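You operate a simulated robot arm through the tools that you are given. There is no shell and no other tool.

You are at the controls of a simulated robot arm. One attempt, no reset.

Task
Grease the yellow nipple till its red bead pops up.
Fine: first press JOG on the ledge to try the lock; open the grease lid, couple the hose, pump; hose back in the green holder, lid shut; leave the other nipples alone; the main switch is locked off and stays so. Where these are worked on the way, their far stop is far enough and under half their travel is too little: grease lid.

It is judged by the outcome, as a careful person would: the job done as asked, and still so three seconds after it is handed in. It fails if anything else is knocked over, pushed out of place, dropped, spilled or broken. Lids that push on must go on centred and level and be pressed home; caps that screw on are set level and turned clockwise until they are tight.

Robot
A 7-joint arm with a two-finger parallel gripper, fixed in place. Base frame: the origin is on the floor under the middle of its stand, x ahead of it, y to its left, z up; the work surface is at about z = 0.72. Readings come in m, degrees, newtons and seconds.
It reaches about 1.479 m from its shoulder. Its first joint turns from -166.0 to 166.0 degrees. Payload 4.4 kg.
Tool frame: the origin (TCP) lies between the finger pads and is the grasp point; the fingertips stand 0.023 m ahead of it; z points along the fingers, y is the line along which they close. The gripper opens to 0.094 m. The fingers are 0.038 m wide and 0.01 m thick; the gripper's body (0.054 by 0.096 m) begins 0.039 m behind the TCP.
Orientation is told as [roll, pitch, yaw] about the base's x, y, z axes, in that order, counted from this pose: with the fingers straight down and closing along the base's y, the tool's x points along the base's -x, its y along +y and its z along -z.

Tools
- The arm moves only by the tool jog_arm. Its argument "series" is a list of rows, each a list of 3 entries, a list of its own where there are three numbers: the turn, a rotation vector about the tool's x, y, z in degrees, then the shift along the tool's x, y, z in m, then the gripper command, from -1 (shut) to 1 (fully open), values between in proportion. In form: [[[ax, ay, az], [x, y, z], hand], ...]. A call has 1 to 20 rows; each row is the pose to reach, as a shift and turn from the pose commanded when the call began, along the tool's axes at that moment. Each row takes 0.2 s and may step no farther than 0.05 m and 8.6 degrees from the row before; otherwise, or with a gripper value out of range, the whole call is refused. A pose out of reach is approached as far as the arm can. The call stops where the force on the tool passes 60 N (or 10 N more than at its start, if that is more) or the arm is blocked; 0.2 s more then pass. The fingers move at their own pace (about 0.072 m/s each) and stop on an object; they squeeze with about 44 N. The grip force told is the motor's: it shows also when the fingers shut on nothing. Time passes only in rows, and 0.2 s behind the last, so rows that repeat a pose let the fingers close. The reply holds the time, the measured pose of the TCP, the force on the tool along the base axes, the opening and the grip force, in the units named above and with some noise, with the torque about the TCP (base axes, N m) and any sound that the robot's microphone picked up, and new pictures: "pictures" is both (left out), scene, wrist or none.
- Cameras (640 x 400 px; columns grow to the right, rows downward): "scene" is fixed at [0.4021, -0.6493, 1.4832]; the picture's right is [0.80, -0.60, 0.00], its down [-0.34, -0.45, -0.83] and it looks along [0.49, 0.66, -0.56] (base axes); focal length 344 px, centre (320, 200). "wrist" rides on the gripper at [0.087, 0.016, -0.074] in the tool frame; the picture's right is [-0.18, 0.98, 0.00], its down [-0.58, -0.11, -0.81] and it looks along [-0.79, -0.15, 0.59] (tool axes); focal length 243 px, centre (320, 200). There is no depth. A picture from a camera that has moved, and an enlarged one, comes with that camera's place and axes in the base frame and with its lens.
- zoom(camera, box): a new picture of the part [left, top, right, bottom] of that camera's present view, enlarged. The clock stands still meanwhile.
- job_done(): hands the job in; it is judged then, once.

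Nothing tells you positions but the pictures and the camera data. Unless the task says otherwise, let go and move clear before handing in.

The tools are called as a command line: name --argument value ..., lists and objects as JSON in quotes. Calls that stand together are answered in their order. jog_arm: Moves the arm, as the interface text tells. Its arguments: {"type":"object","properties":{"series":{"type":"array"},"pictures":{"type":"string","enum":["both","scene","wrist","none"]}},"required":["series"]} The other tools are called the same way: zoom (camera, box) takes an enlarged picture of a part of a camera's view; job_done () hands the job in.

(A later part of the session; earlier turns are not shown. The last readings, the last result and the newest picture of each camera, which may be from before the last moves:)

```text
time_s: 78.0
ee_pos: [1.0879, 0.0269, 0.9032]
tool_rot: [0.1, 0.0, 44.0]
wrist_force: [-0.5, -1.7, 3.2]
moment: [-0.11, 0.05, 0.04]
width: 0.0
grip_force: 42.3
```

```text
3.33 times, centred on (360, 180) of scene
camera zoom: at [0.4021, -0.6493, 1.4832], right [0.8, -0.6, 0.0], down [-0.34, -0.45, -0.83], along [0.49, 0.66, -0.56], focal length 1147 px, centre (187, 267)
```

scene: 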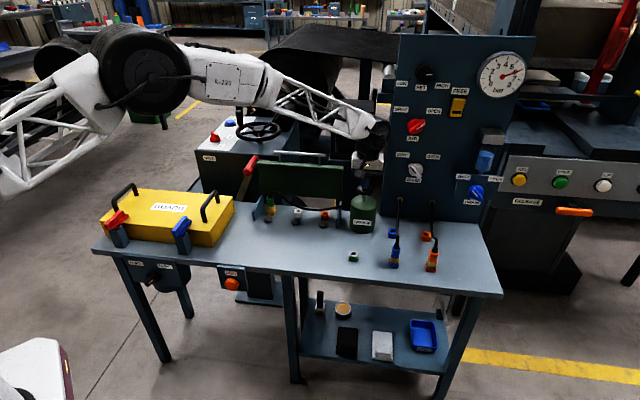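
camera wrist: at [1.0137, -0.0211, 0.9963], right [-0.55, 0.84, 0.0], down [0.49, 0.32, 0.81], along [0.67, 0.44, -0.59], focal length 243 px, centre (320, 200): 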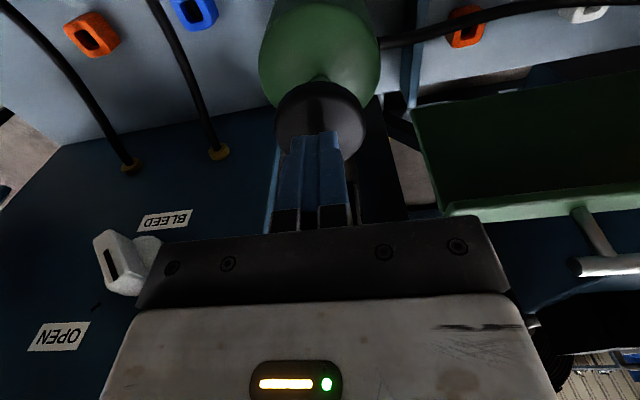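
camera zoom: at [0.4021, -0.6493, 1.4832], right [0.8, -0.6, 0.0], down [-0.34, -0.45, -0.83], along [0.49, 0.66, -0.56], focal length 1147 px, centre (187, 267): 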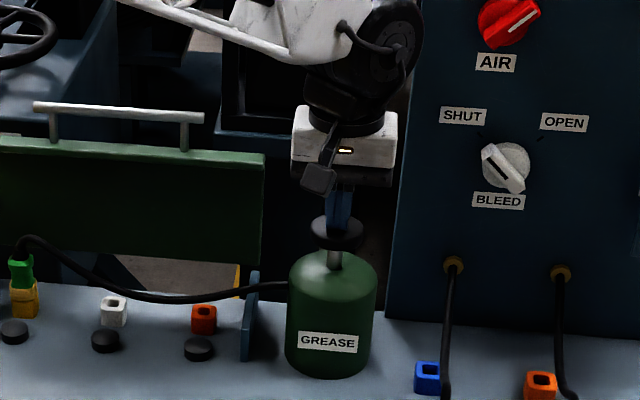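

jog_arm --series '[[[0, 0, 0], [0, 0, 0.005], -1], [[0, 0, 0], [0, 0, 0.01], -1], [[0, 0, 0], [0, 0, 0.015], -1], [[0, 0, 0], [0, 0, 0.018], -1]]' --pictures "scene"

zoom --camera "scene" --box '[240, 150, 400, 250]'

```text
time_s: 79.0
ee_pos: [1.0862, 0.027, 0.8867]
tool_rot: [0.0, 0.0, 44.0]
wrist_force: [2.2, 3.1, 8.4]
moment: [0.03, -0.02, -0.01]
width: 0.0001
grip_force: 42.5
heard: click
```

scene: 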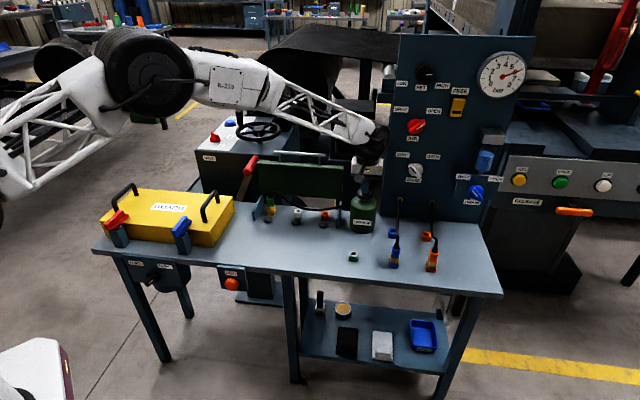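

```text
4.00 times, centred on (320, 200) of scene
camera zoom: at [0.4021, -0.6493, 1.4832], right [0.8, -0.6, 0.0], down [-0.34, -0.45, -0.83], along [0.49, 0.66, -0.56], focal length 1376 px, centre (320, 200)
```

zoom: 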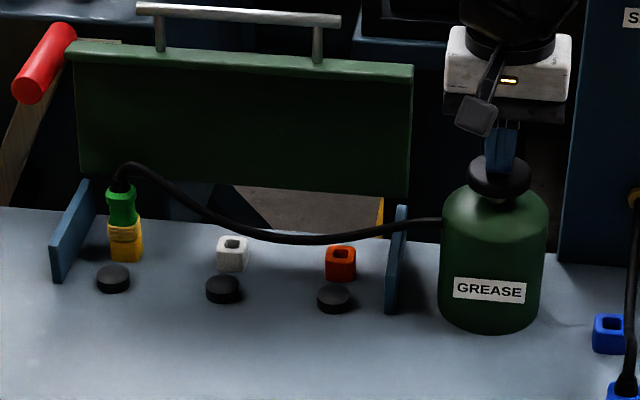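

The first stroke ended in a click, and the bead isn't up yet. I'll release and stroke again, checking the bead each time.

jog_arm --series '[[[0, 0, 0], [0, 0, -0.02], -1], [[0, 0, 0], [0, 0, -0.038], -1], [[0, 0, 0], [0, 0, -0.038], -1], [[0, 0, 0], [0, 0, -0.025], -1], [[0, 0, 0], [0, 0, -0.012], -1], [[0, 0, 0], [0, 0, -0.004], -1], [[0, 0, 0], [0, 0, 0.001], -1]]' --pictures "scene"

zoom --camera "scene" --box '[240, 150, 400, 250]'

```text
time_s: 80.6
ee_pos: [1.0857, 0.0282, 0.8854]
tool_rot: [0.2, 0.0, 44.0]
wrist_force: [2.2, -3.8, 7.9]
moment: [-0.18, 0.05, 0.06]
width: 0.0
grip_force: 42.5
heard: click
```

scene: 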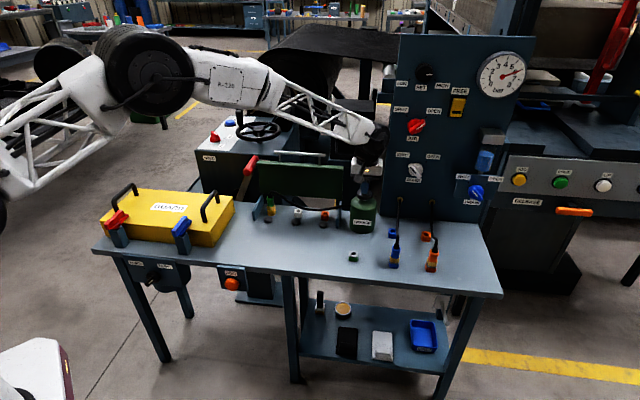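

```text
4.00 times, centred on (320, 200) of scene
camera zoom: at [0.4021, -0.6493, 1.4832], right [0.8, -0.6, 0.0], down [-0.34, -0.45, -0.83], along [0.49, 0.66, -0.56], focal length 1376 px, centre (320, 200)
```

zoom: 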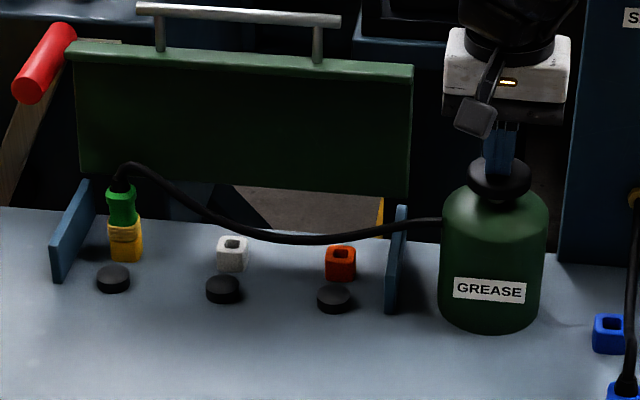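

jog_arm --series '[[[0, 0, 0], [0, 0, -0.02], -1], [[0, 0, 0], [0, 0, -0.038], -1], [[0, 0, 0], [0, 0, -0.038], -1], [[0, 0, 0], [0, 0, -0.025], -1], [[0, 0, 0], [0, 0, -0.012], -1], [[0, 0, 0], [0, 0, -0.004], -1], [[0, 0, 0], [0, 0, 0], -1]]' --pictures "scene"

zoom --camera "scene" --box '[245, 190, 305, 225]'

```text
time_s: 82.2
ee_pos: [1.0845, 0.0267, 0.8853]
tool_rot: [0.1, -0.1, 44.0]
wrist_force: [2.8, 3.1, 7.6]
moment: [-0.05, 0.03, 0.02]
width: 0.0
grip_force: 42.1
heard: click
```

scene: 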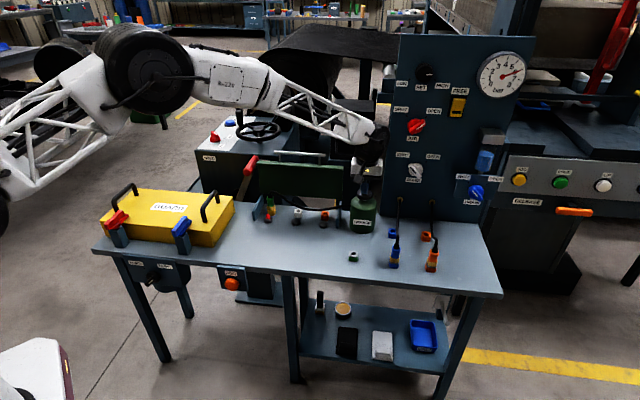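

```text
10.67 times, centred on (275, 208) of scene
camera zoom: at [0.4021, -0.6493, 1.4832], right [0.8, -0.6, 0.0], down [-0.34, -0.45, -0.83], along [0.49, 0.66, -0.56], focal length 3670 px, centre (800, 120)
```

zoom: 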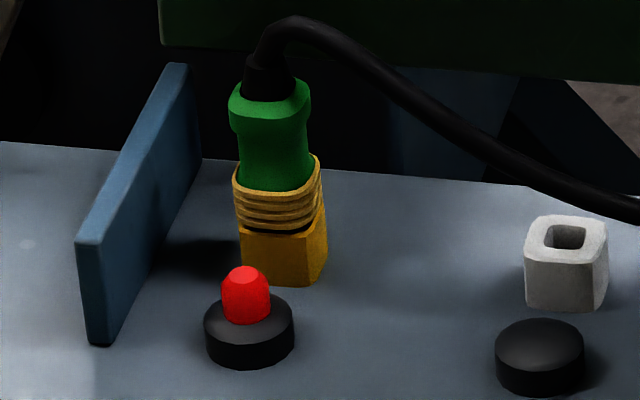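

The red bead on the yellow nipple has popped up, so pumping stops here. I'll rise off the knob and return to the coupler along the reverse path.

jog_arm --series '[[[0, 0, 0], [0, 0, -0.04], -1], [[0, 0, 0], [0.001, -0.002, -0.085], -1], [[0, 0, 0], [0.002, -0.005, -0.13], -1], [[0, 0, 0], [0.002, -0.005, -0.164], -0.04]]' --pictures "none"

jog_arm --series '[[[0, -6.25, 0], [0.0081, 0.0425, 0.0144], -0.04], [[0, -12.5, 0], [0.0163, 0.085, 0.0287], -0.04], [[0, -18.75, 0], [0.0244, 0.1275, 0.0431], -0.04], [[0, -25, 0], [0.0326, 0.17, 0.0575], -0.04], [[0, -31.25, 0], [0.0407, 0.2125, 0.0718], -0.04], [[0, -37.5, 0], [0.0488, 0.255, 0.0862], -0.04], [[0, -43.75, 0], [0.057, 0.2975, 0.1005], -0.04], [[0, -50, 0], [0.0651, 0.34, 0.1149], -0.04], [[0, -50, 0], [0.0651, 0.34, 0.1149], -0.04]]' --pictures "both"

zoom --camera "scene" --box '[240, 140, 400, 250]'

```text
time_s: 83.2
ee_pos: [1.0875, 0.0224, 1.0468]
tool_rot: [0.1, -0.1, 44.1]
wrist_force: [-0.1, 0.1, -0.2]
moment: [0.03, -0.03, 0.0]
width: 0.0451
grip_force: 0.0
```

```text
time_s: 85.2
ee_pos: [0.8032, 0.2215, 0.9356]
tool_rot: [0.1, -50.1, 43.9]
wrist_force: [1.1, 0.4, 0.8]
moment: [0.0, 0.05, 0.02]
width: 0.045
grip_force: 0.1
camera wrist: at [0.7119, 0.1549, 0.9154], right [-0.6, 0.79, 0.14], down [-0.1, -0.25, 0.96], along [0.8, 0.56, 0.23], focal length 243 px, centre (320, 200)
```

scene: 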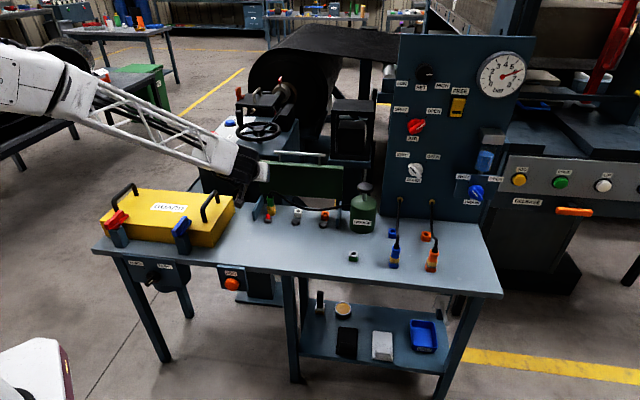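
wrist: 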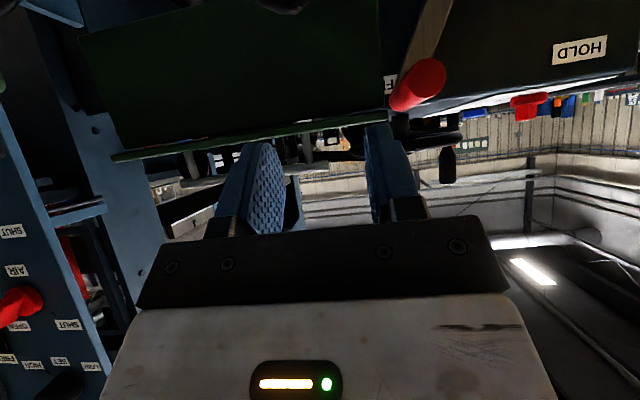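

```text
3.64 times, centred on (320, 195) of scene
camera zoom: at [0.4021, -0.6493, 1.4832], right [0.8, -0.6, 0.0], down [-0.34, -0.45, -0.83], along [0.49, 0.66, -0.56], focal length 1251 px, centre (320, 218)
```

zoom: 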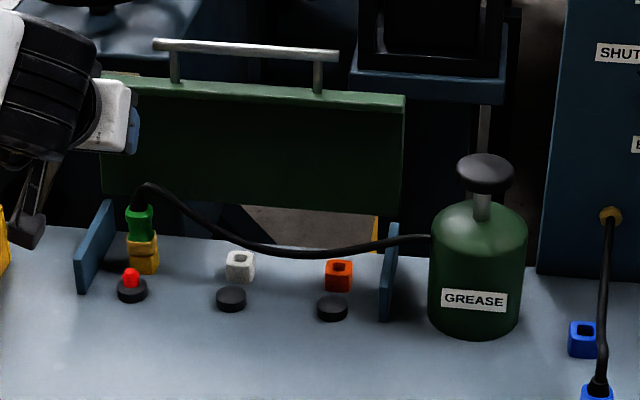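

jog_arm --series '[[[0, 0, 0], [0.0307, 0, 0.0257], -0.04], [[0, 0, 0], [0.0613, 0, 0.0514], -0.04], [[0, 0, 0], [0.092, 0, 0.0771], -0.04], [[0, 0, 0], [0.1226, 0, 0.1028], -0.04]]' --pictures "both"

zoom --camera "wrist" --box '[200, 0, 440, 220]'

zoom --camera "scene" --box '[220, 160, 320, 240]'

```text
time_s: 86.2
ee_pos: [0.8033, 0.2206, 0.7735]
tool_rot: [0.1, -50.1, 43.7]
wrist_force: [0.3, 0.8, -0.2]
moment: [-0.02, 0.01, -0.02]
width: 0.045
grip_force: 0.2
camera wrist: at [0.7114, 0.155, 0.7535], right [-0.6, 0.79, 0.14], down [-0.1, -0.25, 0.96], along [0.8, 0.56, 0.23], focal length 243 px, centre (320, 200)
```

scene: 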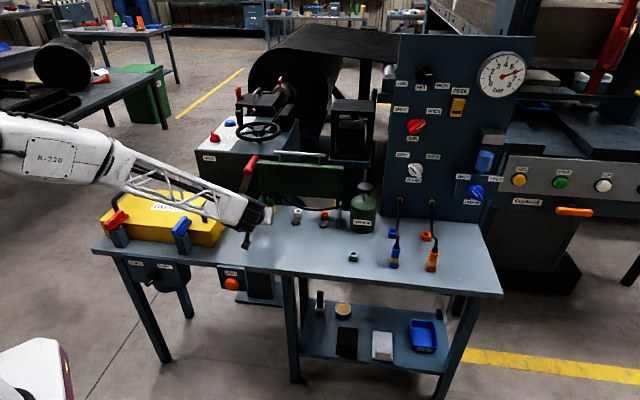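
wrist: 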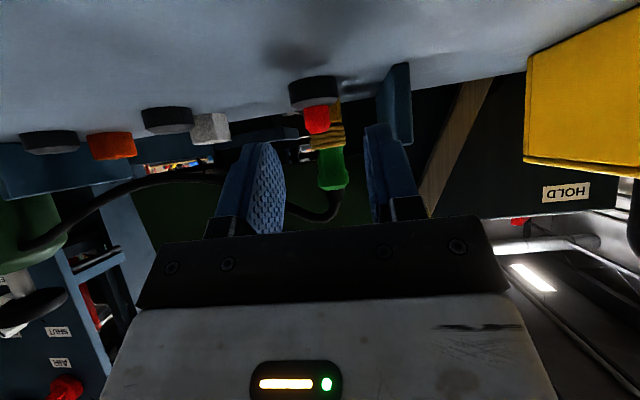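

```text
1.82 times, centred on (320, 110) of wrist
camera zoom: at [0.7114, 0.155, 0.7535], right [-0.6, 0.79, 0.14], down [-0.1, -0.25, 0.96], along [0.8, 0.56, 0.23], focal length 441 px, centre (320, 364)
```

zoom: 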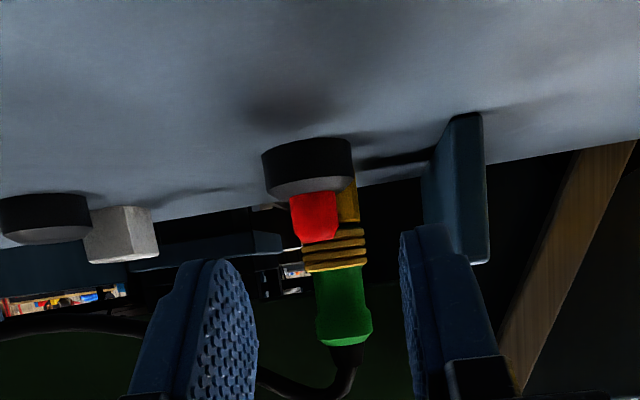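

```text
5.00 times, centred on (270, 200) of scene
camera zoom: at [0.4021, -0.6493, 1.4832], right [0.8, -0.6, 0.0], down [-0.34, -0.45, -0.83], along [0.49, 0.66, -0.56], focal length 1720 px, centre (570, 200)
```

zoom: 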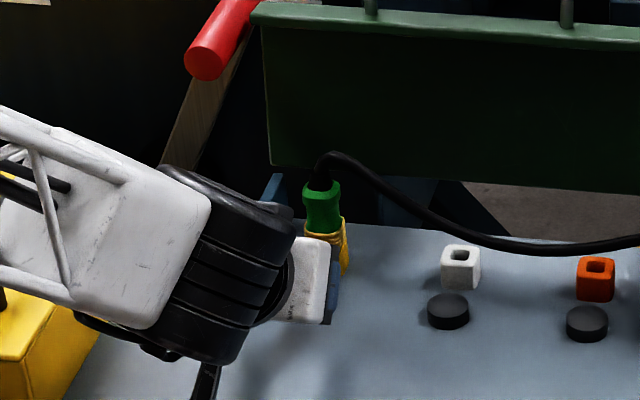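

jog_arm --series '[[[0, 0, 0], [-0.0171, 0, 0.0204], -0.04], [[0, 0, 0], [-0.0343, 0, 0.0409], -0.04], [[0, 0, 0], [-0.0514, 0, 0.0613], -0.04], [[0, 0, 0], [-0.0514, 0, 0.0613], -0.04]]' --pictures "wrist"

zoom --camera "wrist" --box '[200, 0, 440, 220]'

```text
time_s: 87.2
ee_pos: [0.8619, 0.2783, 0.7765]
tool_rot: [0.2, -49.9, 43.8]
wrist_force: [-1.1, 0.1, -0.1]
moment: [-0.01, -0.01, -0.01]
width: 0.0452
grip_force: 0.0
camera wrist: at [0.7702, 0.2116, 0.7556], right [-0.6, 0.79, 0.14], down [-0.1, -0.25, 0.96], along [0.8, 0.56, 0.23], focal length 243 px, centre (320, 200)
```

wrist: 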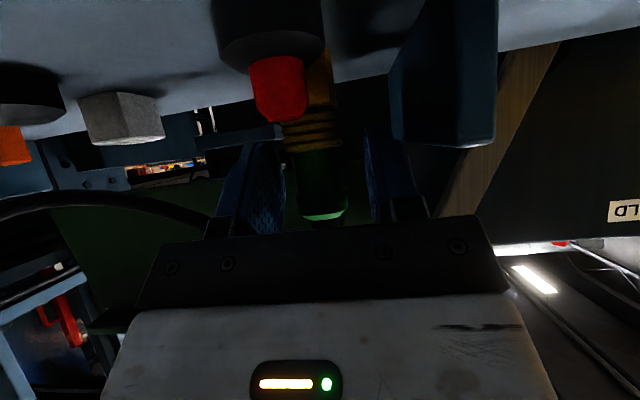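

```text
1.82 times, centred on (320, 110) of wrist
camera zoom: at [0.7702, 0.2116, 0.7556], right [-0.6, 0.79, 0.14], down [-0.1, -0.25, 0.96], along [0.8, 0.56, 0.23], focal length 441 px, centre (320, 364)
```

zoom: 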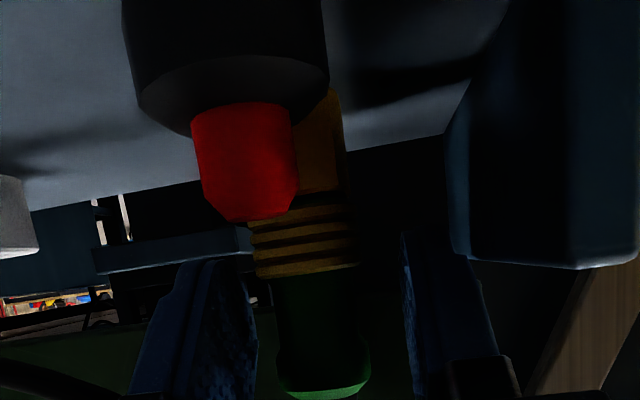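

jog_arm --series '[[[0, 0, 0], [0, 0, 0], -1], [[0, 0, 0], [0, 0, 0], -1], [[0, 0, 0], [0, 0, 0], -1], [[0, 0, 0], [0, 0, 0], -1]]' --pictures "none"

jog_arm --series '[[[0, 0, 0], [-0.0023, 0, -0.0019], -1], [[0, 0, 0], [-0.0046, 0, -0.0039], -1], [[0, 0, 0], [-0.0077, 0, -0.0064], -1]]' --pictures "wrist"

zoom --camera "wrist" --box '[200, 0, 440, 220]'

```text
time_s: 88.2
ee_pos: [0.8613, 0.277, 0.7763]
tool_rot: [0.2, -50.0, 43.8]
wrist_force: [30.4, -19.4, -7.0]
moment: [-0.38, -0.53, -0.24]
width: 0.0253
grip_force: 43.7
```

```text
time_s: 89.0
ee_pos: [0.8608, 0.2787, 0.785]
tool_rot: [0.2, -50.0, 43.8]
wrist_force: [0.4, 1.1, -0.5]
moment: [0.0, 0.0, 0.02]
width: 0.0253
grip_force: 44.1
camera wrist: at [0.77, 0.2126, 0.7651], right [-0.6, 0.79, 0.14], down [-0.1, -0.25, 0.96], along [0.8, 0.56, 0.23], focal length 243 px, centre (320, 200)
```

wrist: 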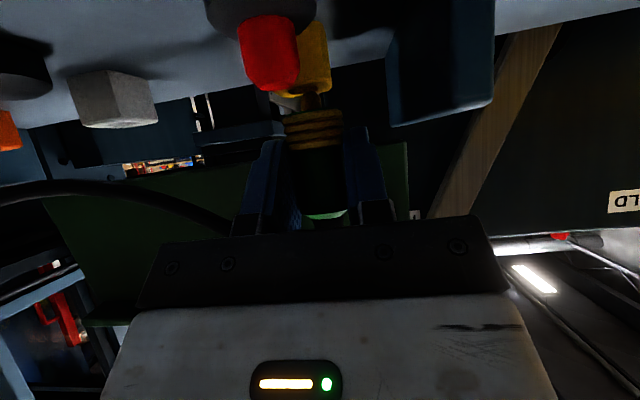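

```text
1.82 times, centred on (320, 110) of wrist
camera zoom: at [0.77, 0.2126, 0.7651], right [-0.6, 0.79, 0.14], down [-0.1, -0.25, 0.96], along [0.8, 0.56, 0.23], focal length 441 px, centre (320, 364)
```

zoom: 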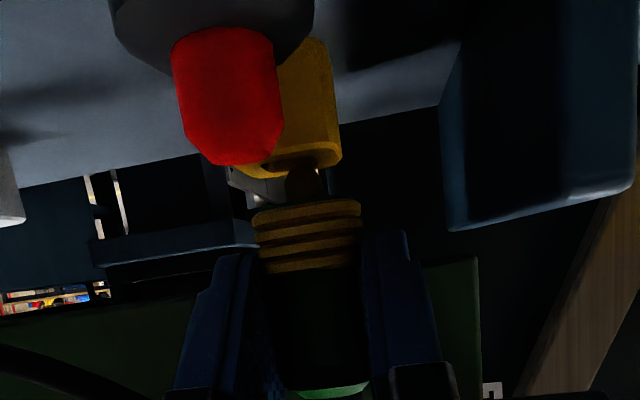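

It came off freely. I'll lift the coupler clear and carry it back toward the green holder.

jog_arm --series '[[[0, 0, 0], [-0.0191, 0, -0.0161], -1], [[0, 0, 0], [-0.0383, 0, -0.0321], -1], [[0, 0, 0], [-0.0231, -0.0399, -0.0502], -1], [[0, 0, 0], [-0.0079, -0.0798, -0.0683], -1], [[0, 0, 0], [0.0073, -0.1197, -0.0865], -1], [[0, 0, 0], [0.0225, -0.1597, -0.1046], -1], [[0, 0, 0], [0.0377, -0.1996, -0.1227], -1], [[0, 0, 0], [0.0529, -0.2395, -0.1408], -1], [[0, 0, 0], [0.0681, -0.2794, -0.159], -1], [[0, 0, 0], [0.0833, -0.3193, -0.1771], -1], [[0, 0, 0], [0.0833, -0.3193, -0.1771], -1]]' --pictures "both"

zoom --camera "scene" --box '[240, 160, 400, 270]'

```text
time_s: 91.4
ee_pos: [0.9479, -0.0838, 0.8343]
tool_rot: [0.2, -50.0, 43.8]
wrist_force: [0.3, -0.1, -0.4]
moment: [-0.01, -0.02, 0.02]
width: 0.025
grip_force: 44.7
camera wrist: at [0.8563, -0.1502, 0.8145], right [-0.6, 0.79, 0.14], down [-0.1, -0.25, 0.96], along [0.8, 0.56, 0.23], focal length 243 px, centre (320, 200)
```

scene: 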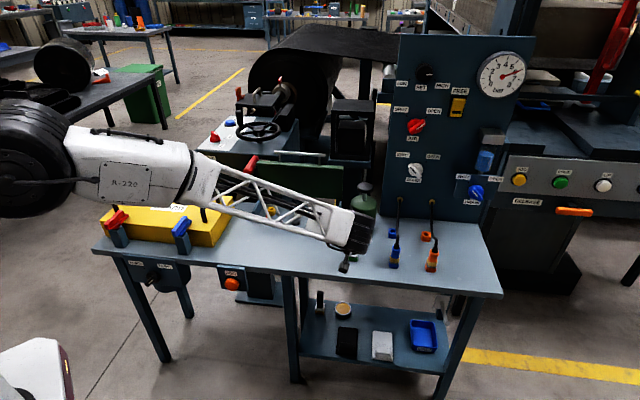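
wrist: 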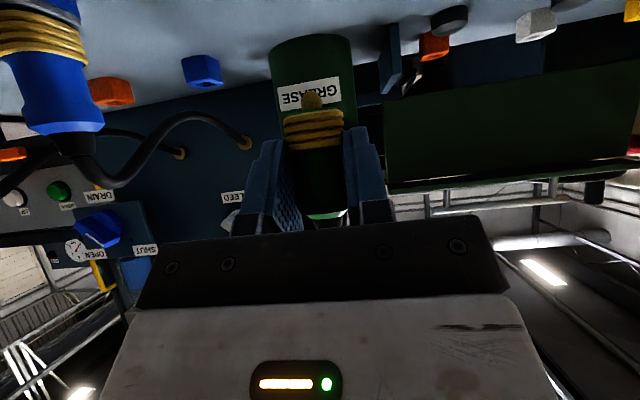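

```text
3.64 times, centred on (320, 215) of scene
camera zoom: at [0.4021, -0.6493, 1.4832], right [0.8, -0.6, 0.0], down [-0.34, -0.45, -0.83], along [0.49, 0.66, -0.56], focal length 1251 px, centre (320, 146)
```

zoom: 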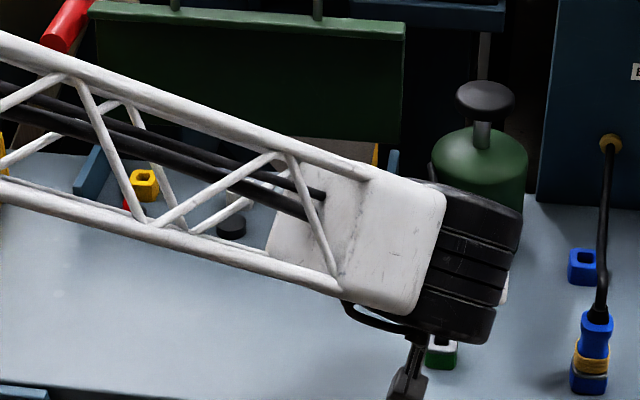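

jog_arm --series '[[[0, 0, 0], [0.0146, 0, 0.0122], -1], [[0, 0, 0], [0.0291, 0, 0.0244], -1], [[0, 0, 0], [0.0291, 0, 0.0244], -1]]' --pictures "wrist"

zoom --camera "wrist" --box '[200, 0, 440, 220]'

zoom --camera "wrist" --box '[270, 30, 350, 110]'

```text
time_s: 92.2
ee_pos: [0.9485, -0.0834, 0.7948]
tool_rot: [0.3, -50.0, 43.9]
wrist_force: [-0.5, 0.5, -0.2]
moment: [-0.01, 0.03, 0.0]
width: 0.0251
grip_force: 44.2
camera wrist: at [0.8564, -0.1494, 0.7753], right [-0.6, 0.79, 0.14], down [-0.1, -0.25, 0.96], along [0.8, 0.56, 0.23], focal length 243 px, centre (320, 200)
```

wrist: 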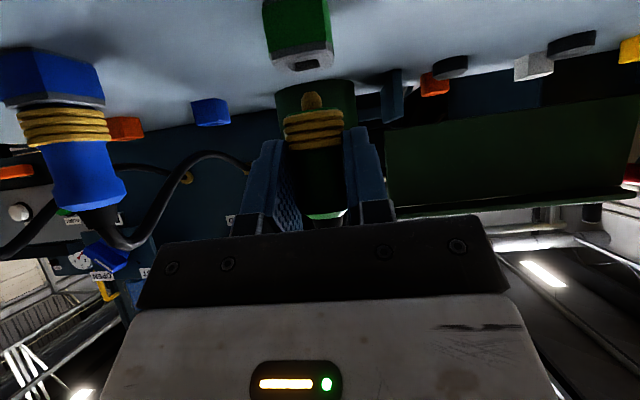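

```text
1.82 times, centred on (320, 110) of wrist
camera zoom: at [0.8564, -0.1494, 0.7753], right [-0.6, 0.79, 0.14], down [-0.1, -0.25, 0.96], along [0.8, 0.56, 0.23], focal length 441 px, centre (320, 364)
```

zoom: 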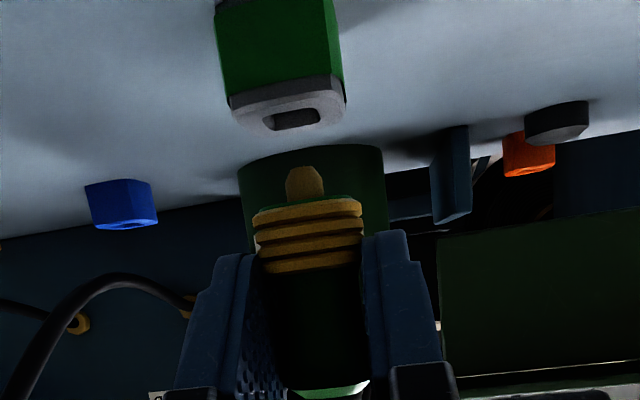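

```text
5.00 times, centred on (310, 70) of wrist
camera zoom: at [0.8564, -0.1494, 0.7753], right [-0.6, 0.79, 0.14], down [-0.1, -0.25, 0.96], along [0.8, 0.56, 0.23], focal length 1213 px, centre (370, 850)
```

zoom: 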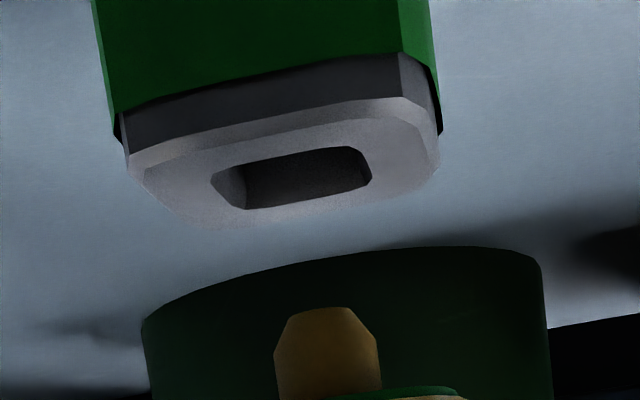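

jog_arm --series '[[[0, 0, 0], [0.0038, 0, 0.0032], -1], [[0, 0, 0], [0.0077, 0, 0.0064], -1], [[0, 0, 0], [0.01, 0, 0.0084], -1], [[0, 0, 0], [0.01, 0, 0.0084], -1]]' --pictures "wrist"

zoom --camera "wrist" --box '[270, 30, 350, 110]'

```text
time_s: 93.2
ee_pos: [0.9487, -0.0845, 0.7831]
tool_rot: [0.2, -50.1, 43.8]
wrist_force: [0.6, 0.4, -1.0]
moment: [0.0, 0.01, 0.01]
width: 0.025
grip_force: 44.1
camera wrist: at [0.8564, -0.1499, 0.7635], right [-0.6, 0.79, 0.14], down [-0.1, -0.25, 0.96], along [0.8, 0.56, 0.23], focal length 243 px, centre (320, 200)
```

wrist: 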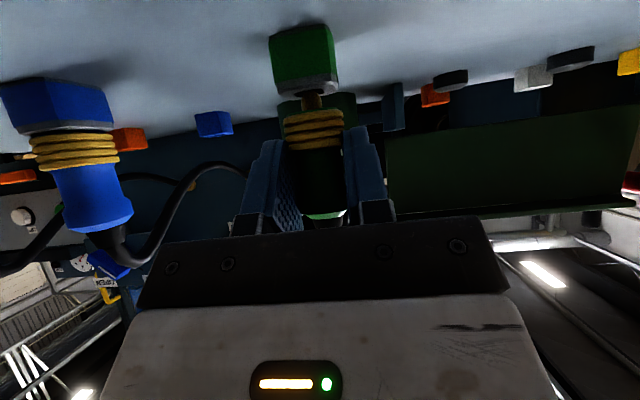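

```text
5.00 times, centred on (310, 70) of wrist
camera zoom: at [0.8564, -0.1499, 0.7635], right [-0.6, 0.79, 0.14], down [-0.1, -0.25, 0.96], along [0.8, 0.56, 0.23], focal length 1213 px, centre (370, 850)
```

zoom: 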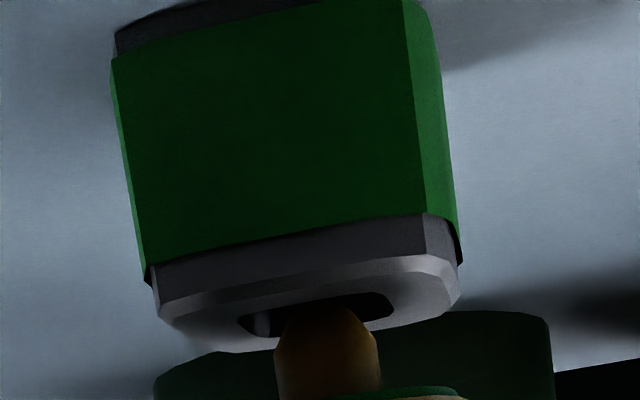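

jog_arm --series '[[[0, 0, 0], [0.0015, 0, 0.0013], -1], [[0, 0, 0], [0.0031, 0, 0.0026], -1], [[0, 0, 0], [0.0031, 0, 0.0026], -1]]' --pictures "wrist"

zoom --camera "wrist" --box '[270, 30, 350, 110]'

```text
time_s: 94.0
ee_pos: [0.948, -0.084, 0.7798]
tool_rot: [0.2, -50.0, 43.8]
wrist_force: [-0.2, 0.3, -0.7]
moment: [0.01, -0.02, -0.01]
width: 0.0251
grip_force: 43.9
camera wrist: at [0.8564, -0.1499, 0.7596], right [-0.6, 0.79, 0.14], down [-0.1, -0.25, 0.96], along [0.8, 0.56, 0.23], focal length 243 px, centre (320, 200)
```

wrist: 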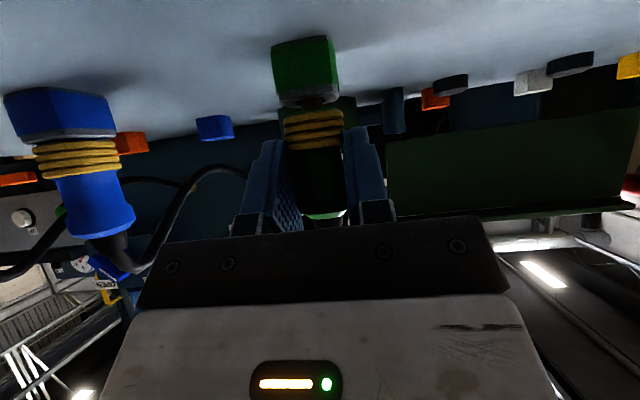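

```text
5.00 times, centred on (310, 70) of wrist
camera zoom: at [0.8564, -0.1499, 0.7596], right [-0.6, 0.79, 0.14], down [-0.1, -0.25, 0.96], along [0.8, 0.56, 0.23], focal length 1213 px, centre (370, 850)
```

zoom: 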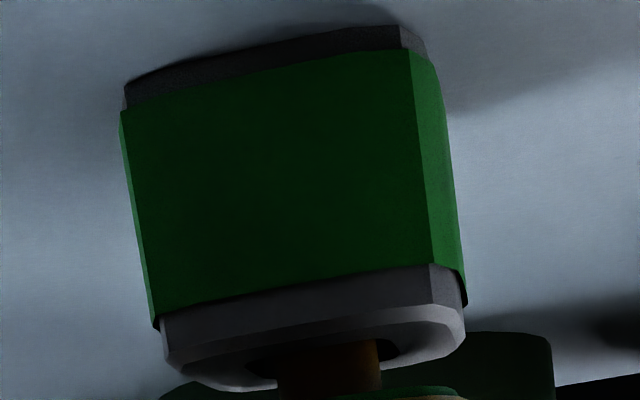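

jog_arm --series '[[[0, 0, 0], [0.0015, 0, 0.0013], -1], [[0, 0, 0], [0.0031, 0, 0.0026], -1], [[0, 0, 0], [0.0038, 0, 0.0032], -1]]' --pictures "wrist"

zoom --camera "wrist" --box '[270, 30, 350, 110]'

```text
time_s: 94.8
ee_pos: [0.9479, -0.0841, 0.7758]
tool_rot: [0.1, -50.1, 44.0]
wrist_force: [-20.8, -1.1, 19.9]
moment: [0.08, 0.55, 0.13]
width: 0.0254
grip_force: 44.3
camera wrist: at [0.8566, -0.1501, 0.7557], right [-0.6, 0.79, 0.14], down [-0.1, -0.25, 0.96], along [0.8, 0.56, 0.23], focal length 243 px, centre (320, 200)
```

wrist: 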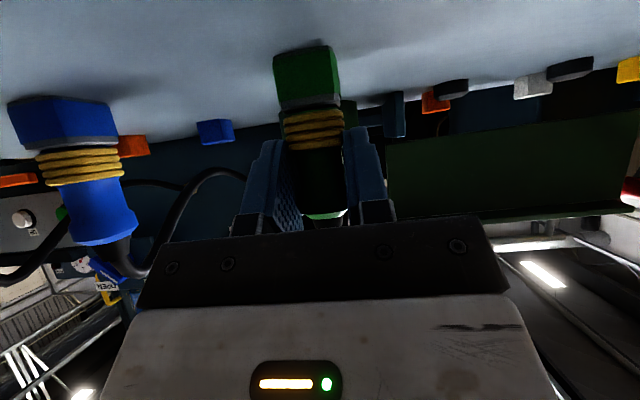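

```text
5.00 times, centred on (310, 70) of wrist
camera zoom: at [0.8566, -0.1501, 0.7557], right [-0.6, 0.79, 0.14], down [-0.1, -0.25, 0.96], along [0.8, 0.56, 0.23], focal length 1213 px, centre (370, 850)
```

zoom: 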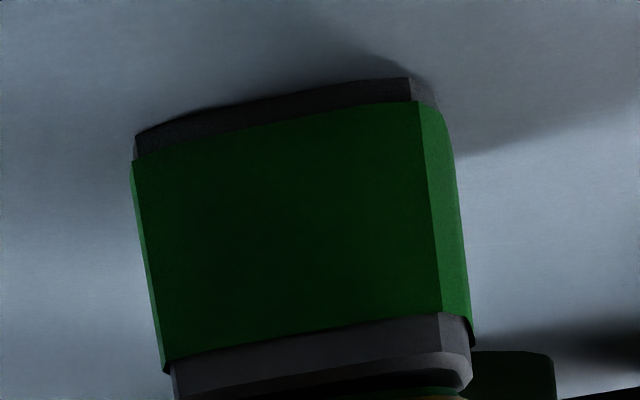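

zoom --camera "wrist" --box '[240, 30, 400, 150]'

jog_arm --series '[[[0, 0, 0], [0.0012, 0, 0.001], -1], [[0, 0, 0], [0.0012, 0, 0.001], -1]]' --pictures "wrist"

zoom --camera "wrist" --box '[240, 30, 400, 150]'

```text
3.33 times, centred on (320, 90) of wrist
camera zoom: at [0.8566, -0.1501, 0.7557], right [-0.6, 0.79, 0.14], down [-0.1, -0.25, 0.96], along [0.8, 0.56, 0.23], focal length 809 px, centre (320, 567)
```

zoom: 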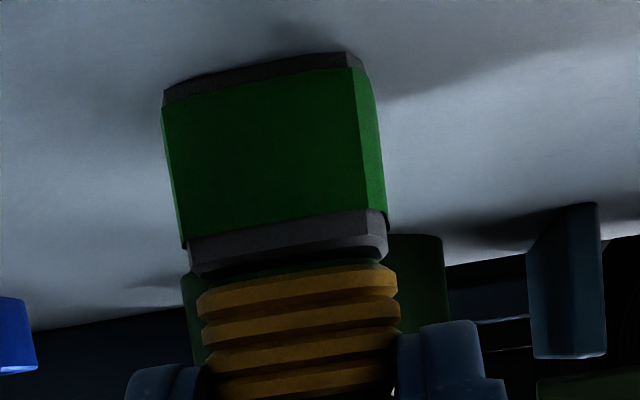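

```text
time_s: 95.4
ee_pos: [0.949, -0.0846, 0.7753]
tool_rot: [0.0, -50.1, 44.0]
wrist_force: [-23.5, 0.6, 35.6]
moment: [0.39, 0.12, 0.2]
width: 0.0251
grip_force: 43.4
camera wrist: at [0.8571, -0.1497, 0.7549], right [-0.6, 0.79, 0.14], down [-0.1, -0.25, 0.96], along [0.8, 0.56, 0.23], focal length 243 px, centre (320, 200)
```

wrist: 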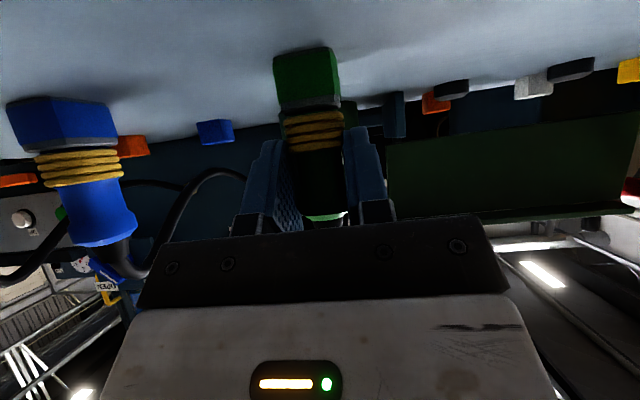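

```text
3.33 times, centred on (320, 90) of wrist
camera zoom: at [0.8571, -0.1497, 0.7549], right [-0.6, 0.79, 0.14], down [-0.1, -0.25, 0.96], along [0.8, 0.56, 0.23], focal length 809 px, centre (320, 567)
```

zoom: 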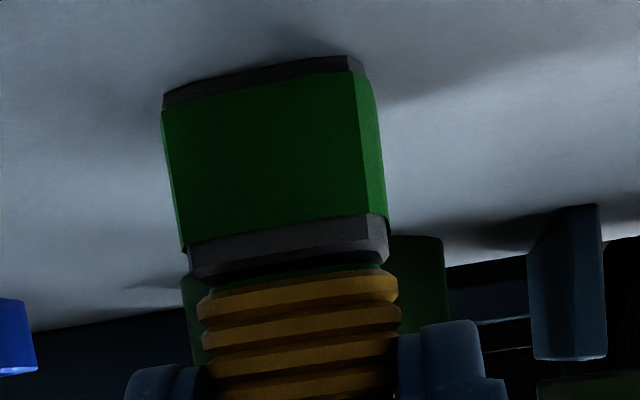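

jog_arm --series '[[[0, 0, 0], [-0.0012, 0, -0.001], -1], [[0, 0, 0], [-0.0012, 0.0005, -0.0016], -1]]' --pictures "none"

jog_arm --series '[[[0, 0, 0], [0, 0, 0], -0.1], [[0, 0, 0], [0, 0, 0], -0.04], [[0, 0, 0], [0, 0, 0], -0.04]]' --pictures "both"

zoom --camera "wrist" --box '[200, 0, 440, 220]'

```text
time_s: 96.0
ee_pos: [0.9493, -0.0833, 0.7753]
tool_rot: [0.1, -49.9, 43.7]
wrist_force: [40.8, 1.7, 6.8]
moment: [0.36, -0.99, -0.12]
width: 0.0251
grip_force: 44.0
```

```text
time_s: 96.8
ee_pos: [0.9472, -0.084, 0.7737]
tool_rot: [0.2, -50.1, 43.8]
wrist_force: [-0.1, -0.3, -0.1]
moment: [0.01, 0.03, -0.01]
width: 0.0451
grip_force: 0.0
camera wrist: at [0.8553, -0.1497, 0.7541], right [-0.6, 0.79, 0.14], down [-0.1, -0.25, 0.96], along [0.8, 0.56, 0.23], focal length 243 px, centre (320, 200)
```

scene: 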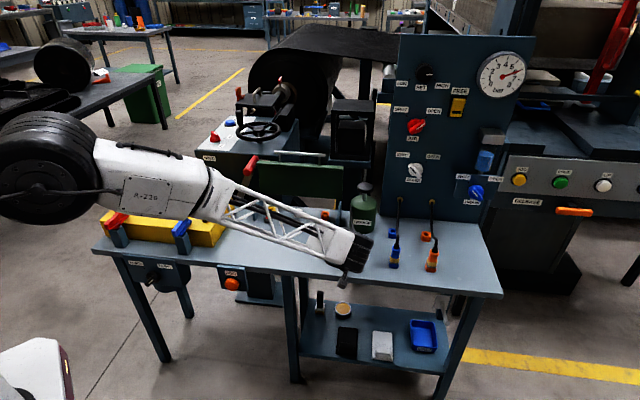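
wrist: 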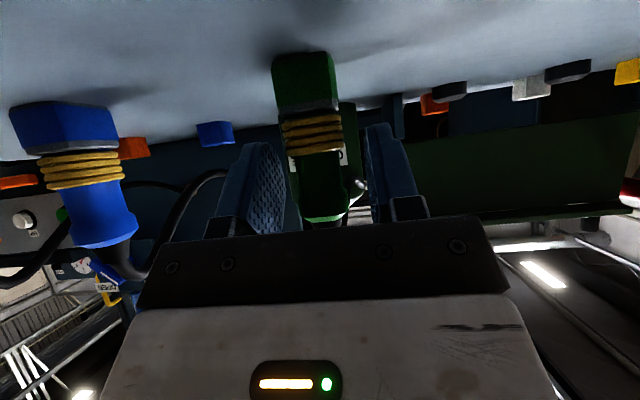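

```text
1.82 times, centred on (320, 110) of wrist
camera zoom: at [0.8553, -0.1497, 0.7541], right [-0.6, 0.79, 0.14], down [-0.1, -0.25, 0.96], along [0.8, 0.56, 0.23], focal length 441 px, centre (320, 364)
```

zoom: 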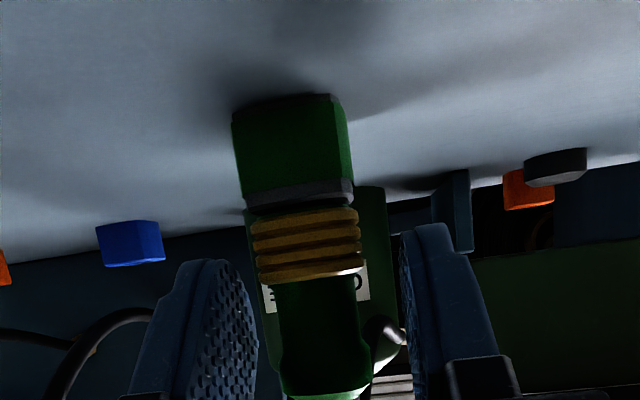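

The coupler is upright and seated in the green holder. I'll back away horizontally and then rise to check it.

jog_arm --series '[[[0, 0, 0], [0.0096, 0, -0.0115], -0.04], [[0, 0, 0], [0.0257, 0, -0.0306], -0.04], [[0, 0, 0], [0.0514, 0, -0.0613], -0.04], [[0, 0, 0], [0.0707, 0, -0.0843], -0.04], [[0, 0, 0], [0.04, 0, -0.11], -0.04], [[0, 0, 0], [0.0094, 0, -0.1357], -0.04], [[0, 0, 0], [-0.0212, 0, -0.1614], -0.04], [[0, 0, 0], [-0.0518, 0, -0.1871], -0.04]]' --pictures "both"

zoom --camera "scene" --box '[320, 200, 400, 270]'

zoom --camera "wrist" --box '[240, 0, 400, 120]'

```text
time_s: 98.6
ee_pos: [0.8706, -0.1602, 0.9336]
tool_rot: [0.4, -50.0, 43.7]
wrist_force: [0.1, 0.6, -0.9]
moment: [0.05, -0.02, 0.02]
width: 0.045
grip_force: 0.0
camera wrist: at [0.7774, -0.2251, 0.9137], right [-0.6, 0.79, 0.15], down [-0.1, -0.25, 0.96], along [0.8, 0.56, 0.23], focal length 243 px, centre (320, 200)
```

scene: 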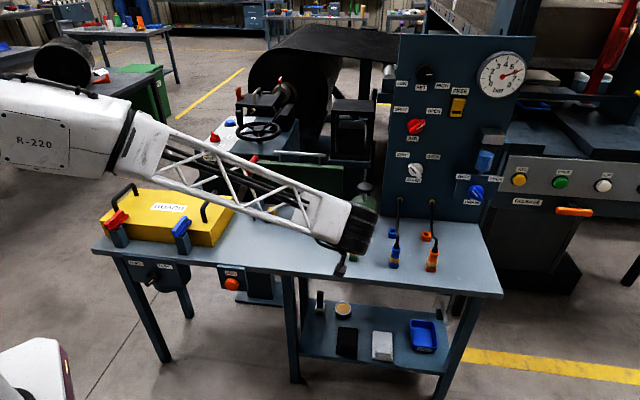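
wrist: 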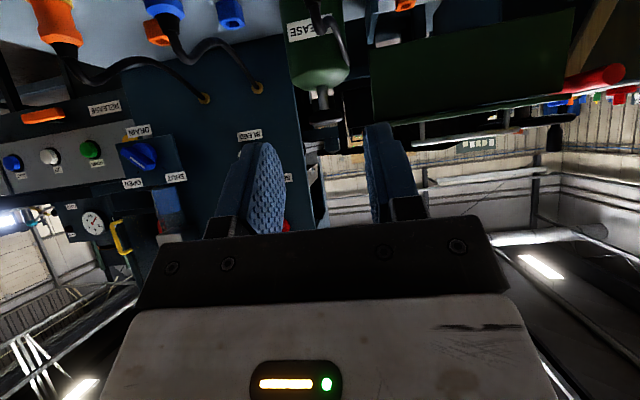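

```text
5.71 times, centred on (360, 235) of scene
camera zoom: at [0.4021, -0.6493, 1.4832], right [0.8, -0.6, 0.0], down [-0.34, -0.45, -0.83], along [0.49, 0.66, -0.56], focal length 1966 px, centre (91, 0)
```

zoom: 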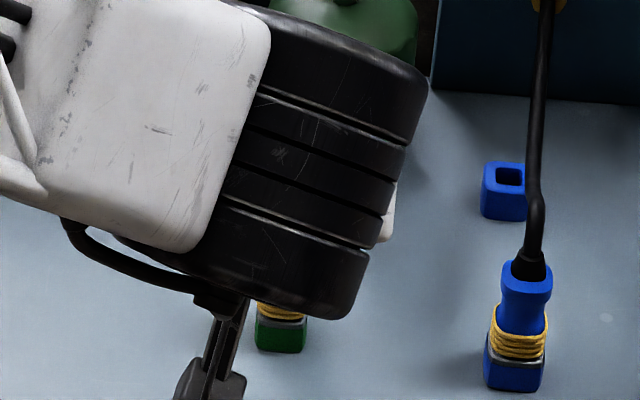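

```text
3.33 times, centred on (320, 60) of wrist
camera zoom: at [0.7774, -0.2251, 0.9137], right [-0.6, 0.79, 0.15], down [-0.1, -0.25, 0.96], along [0.8, 0.56, 0.23], focal length 809 px, centre (320, 667)
```

zoom: 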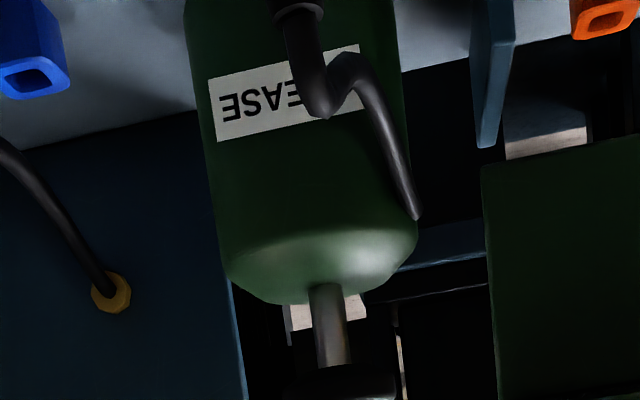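

The hose is parked. Next I'll shut the lid: turn the gripper back to its lid orientation above the handle bar, cage the bar and follow the arc in reverse.

jog_arm --series '[[[0, 7.14, 0], [-0.0164, 0, -0.0138], 0], [[0, 14.29, 0], [-0.0328, 0, -0.0275], 0], [[0, 21.43, 0], [-0.0492, 0, -0.0413], 0], [[0, 28.57, 0], [-0.0657, 0, -0.0551], 0], [[0, 35.71, 0], [-0.0821, 0, -0.0689], 0], [[0, 42.86, 0], [-0.0985, 0, -0.0826], 0], [[0, 50, 0], [-0.1149, 0, -0.0964], 0]]' --pictures "none"

jog_arm --series '[[[0, 0, 8.18], [-0.034, 0.0196, 0.0013], 0], [[0, 0, 16.36], [-0.068, 0.0392, 0.0025], 0], [[0, 0, 24.55], [-0.102, 0.0588, 0.0038], 0], [[0, 0, 32.73], [-0.136, 0.0784, 0.0051], 0], [[0, 0, 40.91], [-0.17, 0.098, 0.0064], 0], [[0, 0, 49.09], [-0.2039, 0.1177, 0.0076], 0], [[0, 0, 57.27], [-0.2379, 0.1373, 0.0089], 0], [[0, 0, 65.45], [-0.2719, 0.1569, 0.0102], 0], [[0, 0, 73.64], [-0.3059, 0.1765, 0.0115], 0], [[0, 0, 81.82], [-0.3399, 0.1961, 0.0127], 0], [[0, 0, 90], [-0.3739, 0.2157, 0.014], 0], [[0, 0, 90], [-0.3739, 0.2157, 0.014], 0]]' --pictures "both"

zoom --camera "wrist" --box '[220, 50, 420, 240]'

zoom --camera "scene" --box '[230, 130, 390, 260]'

```text
time_s: 100.2
ee_pos: [0.8693, -0.1606, 1.0847]
tool_rot: [0.0, 0.0, 44.0]
wrist_force: [-0.4, 0.5, 0.2]
moment: [0.0, -0.02, 0.0]
width: 0.0469
grip_force: 0.1
```

```text
time_s: 102.8
ee_pos: [0.9884, 0.2554, 1.072]
tool_rot: [-0.1, 0.1, -46.1]
wrist_force: [-0.7, -0.6, -0.6]
moment: [0.02, 0.01, 0.01]
width: 0.0467
grip_force: 0.0
camera wrist: at [0.9404, 0.3296, 1.1463], right [0.84, 0.55, 0.0], down [0.33, -0.5, 0.81], along [0.44, -0.67, -0.59], focal length 243 px, centre (320, 200)
```

scene: 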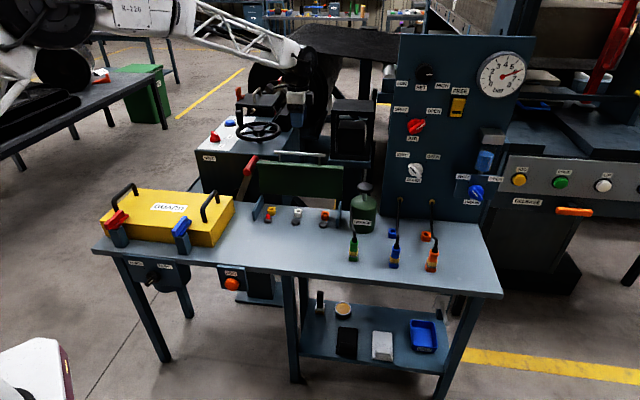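
wrist: 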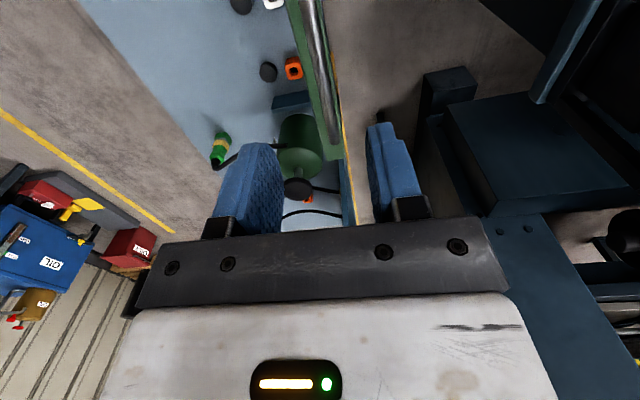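

```text
2.11 times, centred on (320, 145) of wrist
camera zoom: at [0.9404, 0.3296, 1.1463], right [0.84, 0.55, 0.0], down [0.33, -0.5, 0.81], along [0.44, -0.67, -0.59], focal length 511 px, centre (320, 316)
```

zoom: 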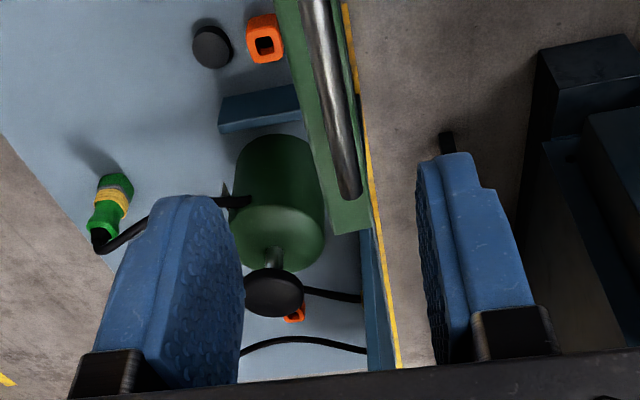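

```text
3.08 times, centred on (310, 195) of scene
camera zoom: at [0.4021, -0.6493, 1.4832], right [0.8, -0.6, 0.0], down [-0.34, -0.45, -0.83], along [0.49, 0.66, -0.56], focal length 1059 px, centre (351, 215)
```

zoom: 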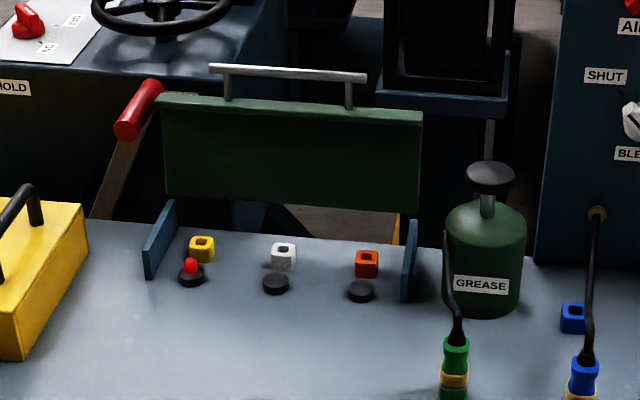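

jog_arm --series '[[[0, 0, 0], [0, 0, 0.045], 0], [[0, 0, 0], [0, 0, 0.09], 0], [[0, 0, 0], [0, 0, 0.126], 0], [[0, 0, 0], [0, 0, 0.126], 0]]' --pictures "wrist"

zoom --camera "wrist" --box '[220, 50, 420, 240]'

```text
time_s: 103.8
ee_pos: [0.9876, 0.2552, 0.9468]
tool_rot: [0.0, 0.1, -46.0]
wrist_force: [0.2, 0.2, -0.3]
moment: [-0.01, -0.01, 0.01]
width: 0.047
grip_force: 0.0
camera wrist: at [0.9395, 0.3291, 1.0192], right [0.84, 0.55, 0.0], down [0.33, -0.5, 0.81], along [0.44, -0.67, -0.59], focal length 243 px, centre (320, 200)
```

wrist: 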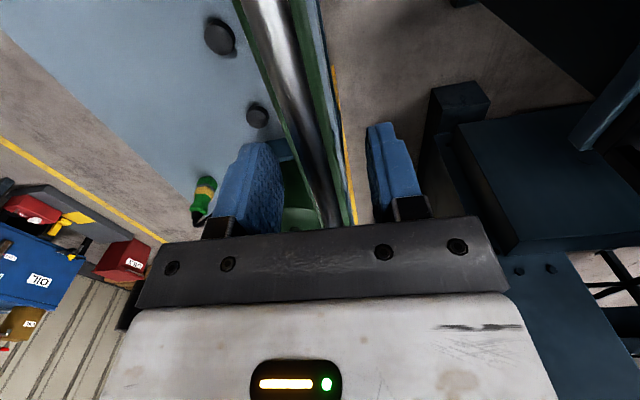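

```text
2.11 times, centred on (320, 145) of wrist
camera zoom: at [0.9395, 0.3291, 1.0192], right [0.84, 0.55, 0.0], down [0.33, -0.5, 0.81], along [0.44, -0.67, -0.59], focal length 511 px, centre (320, 316)
```

zoom: 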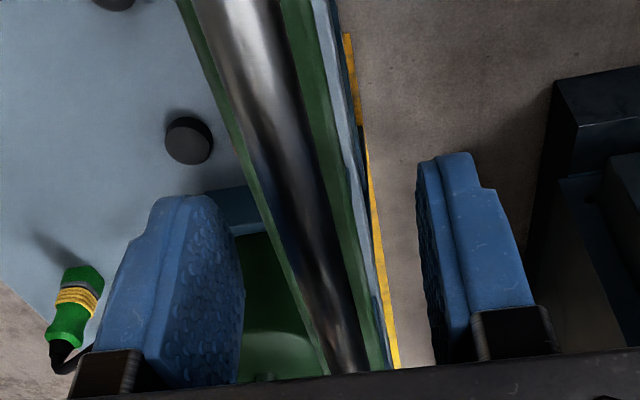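

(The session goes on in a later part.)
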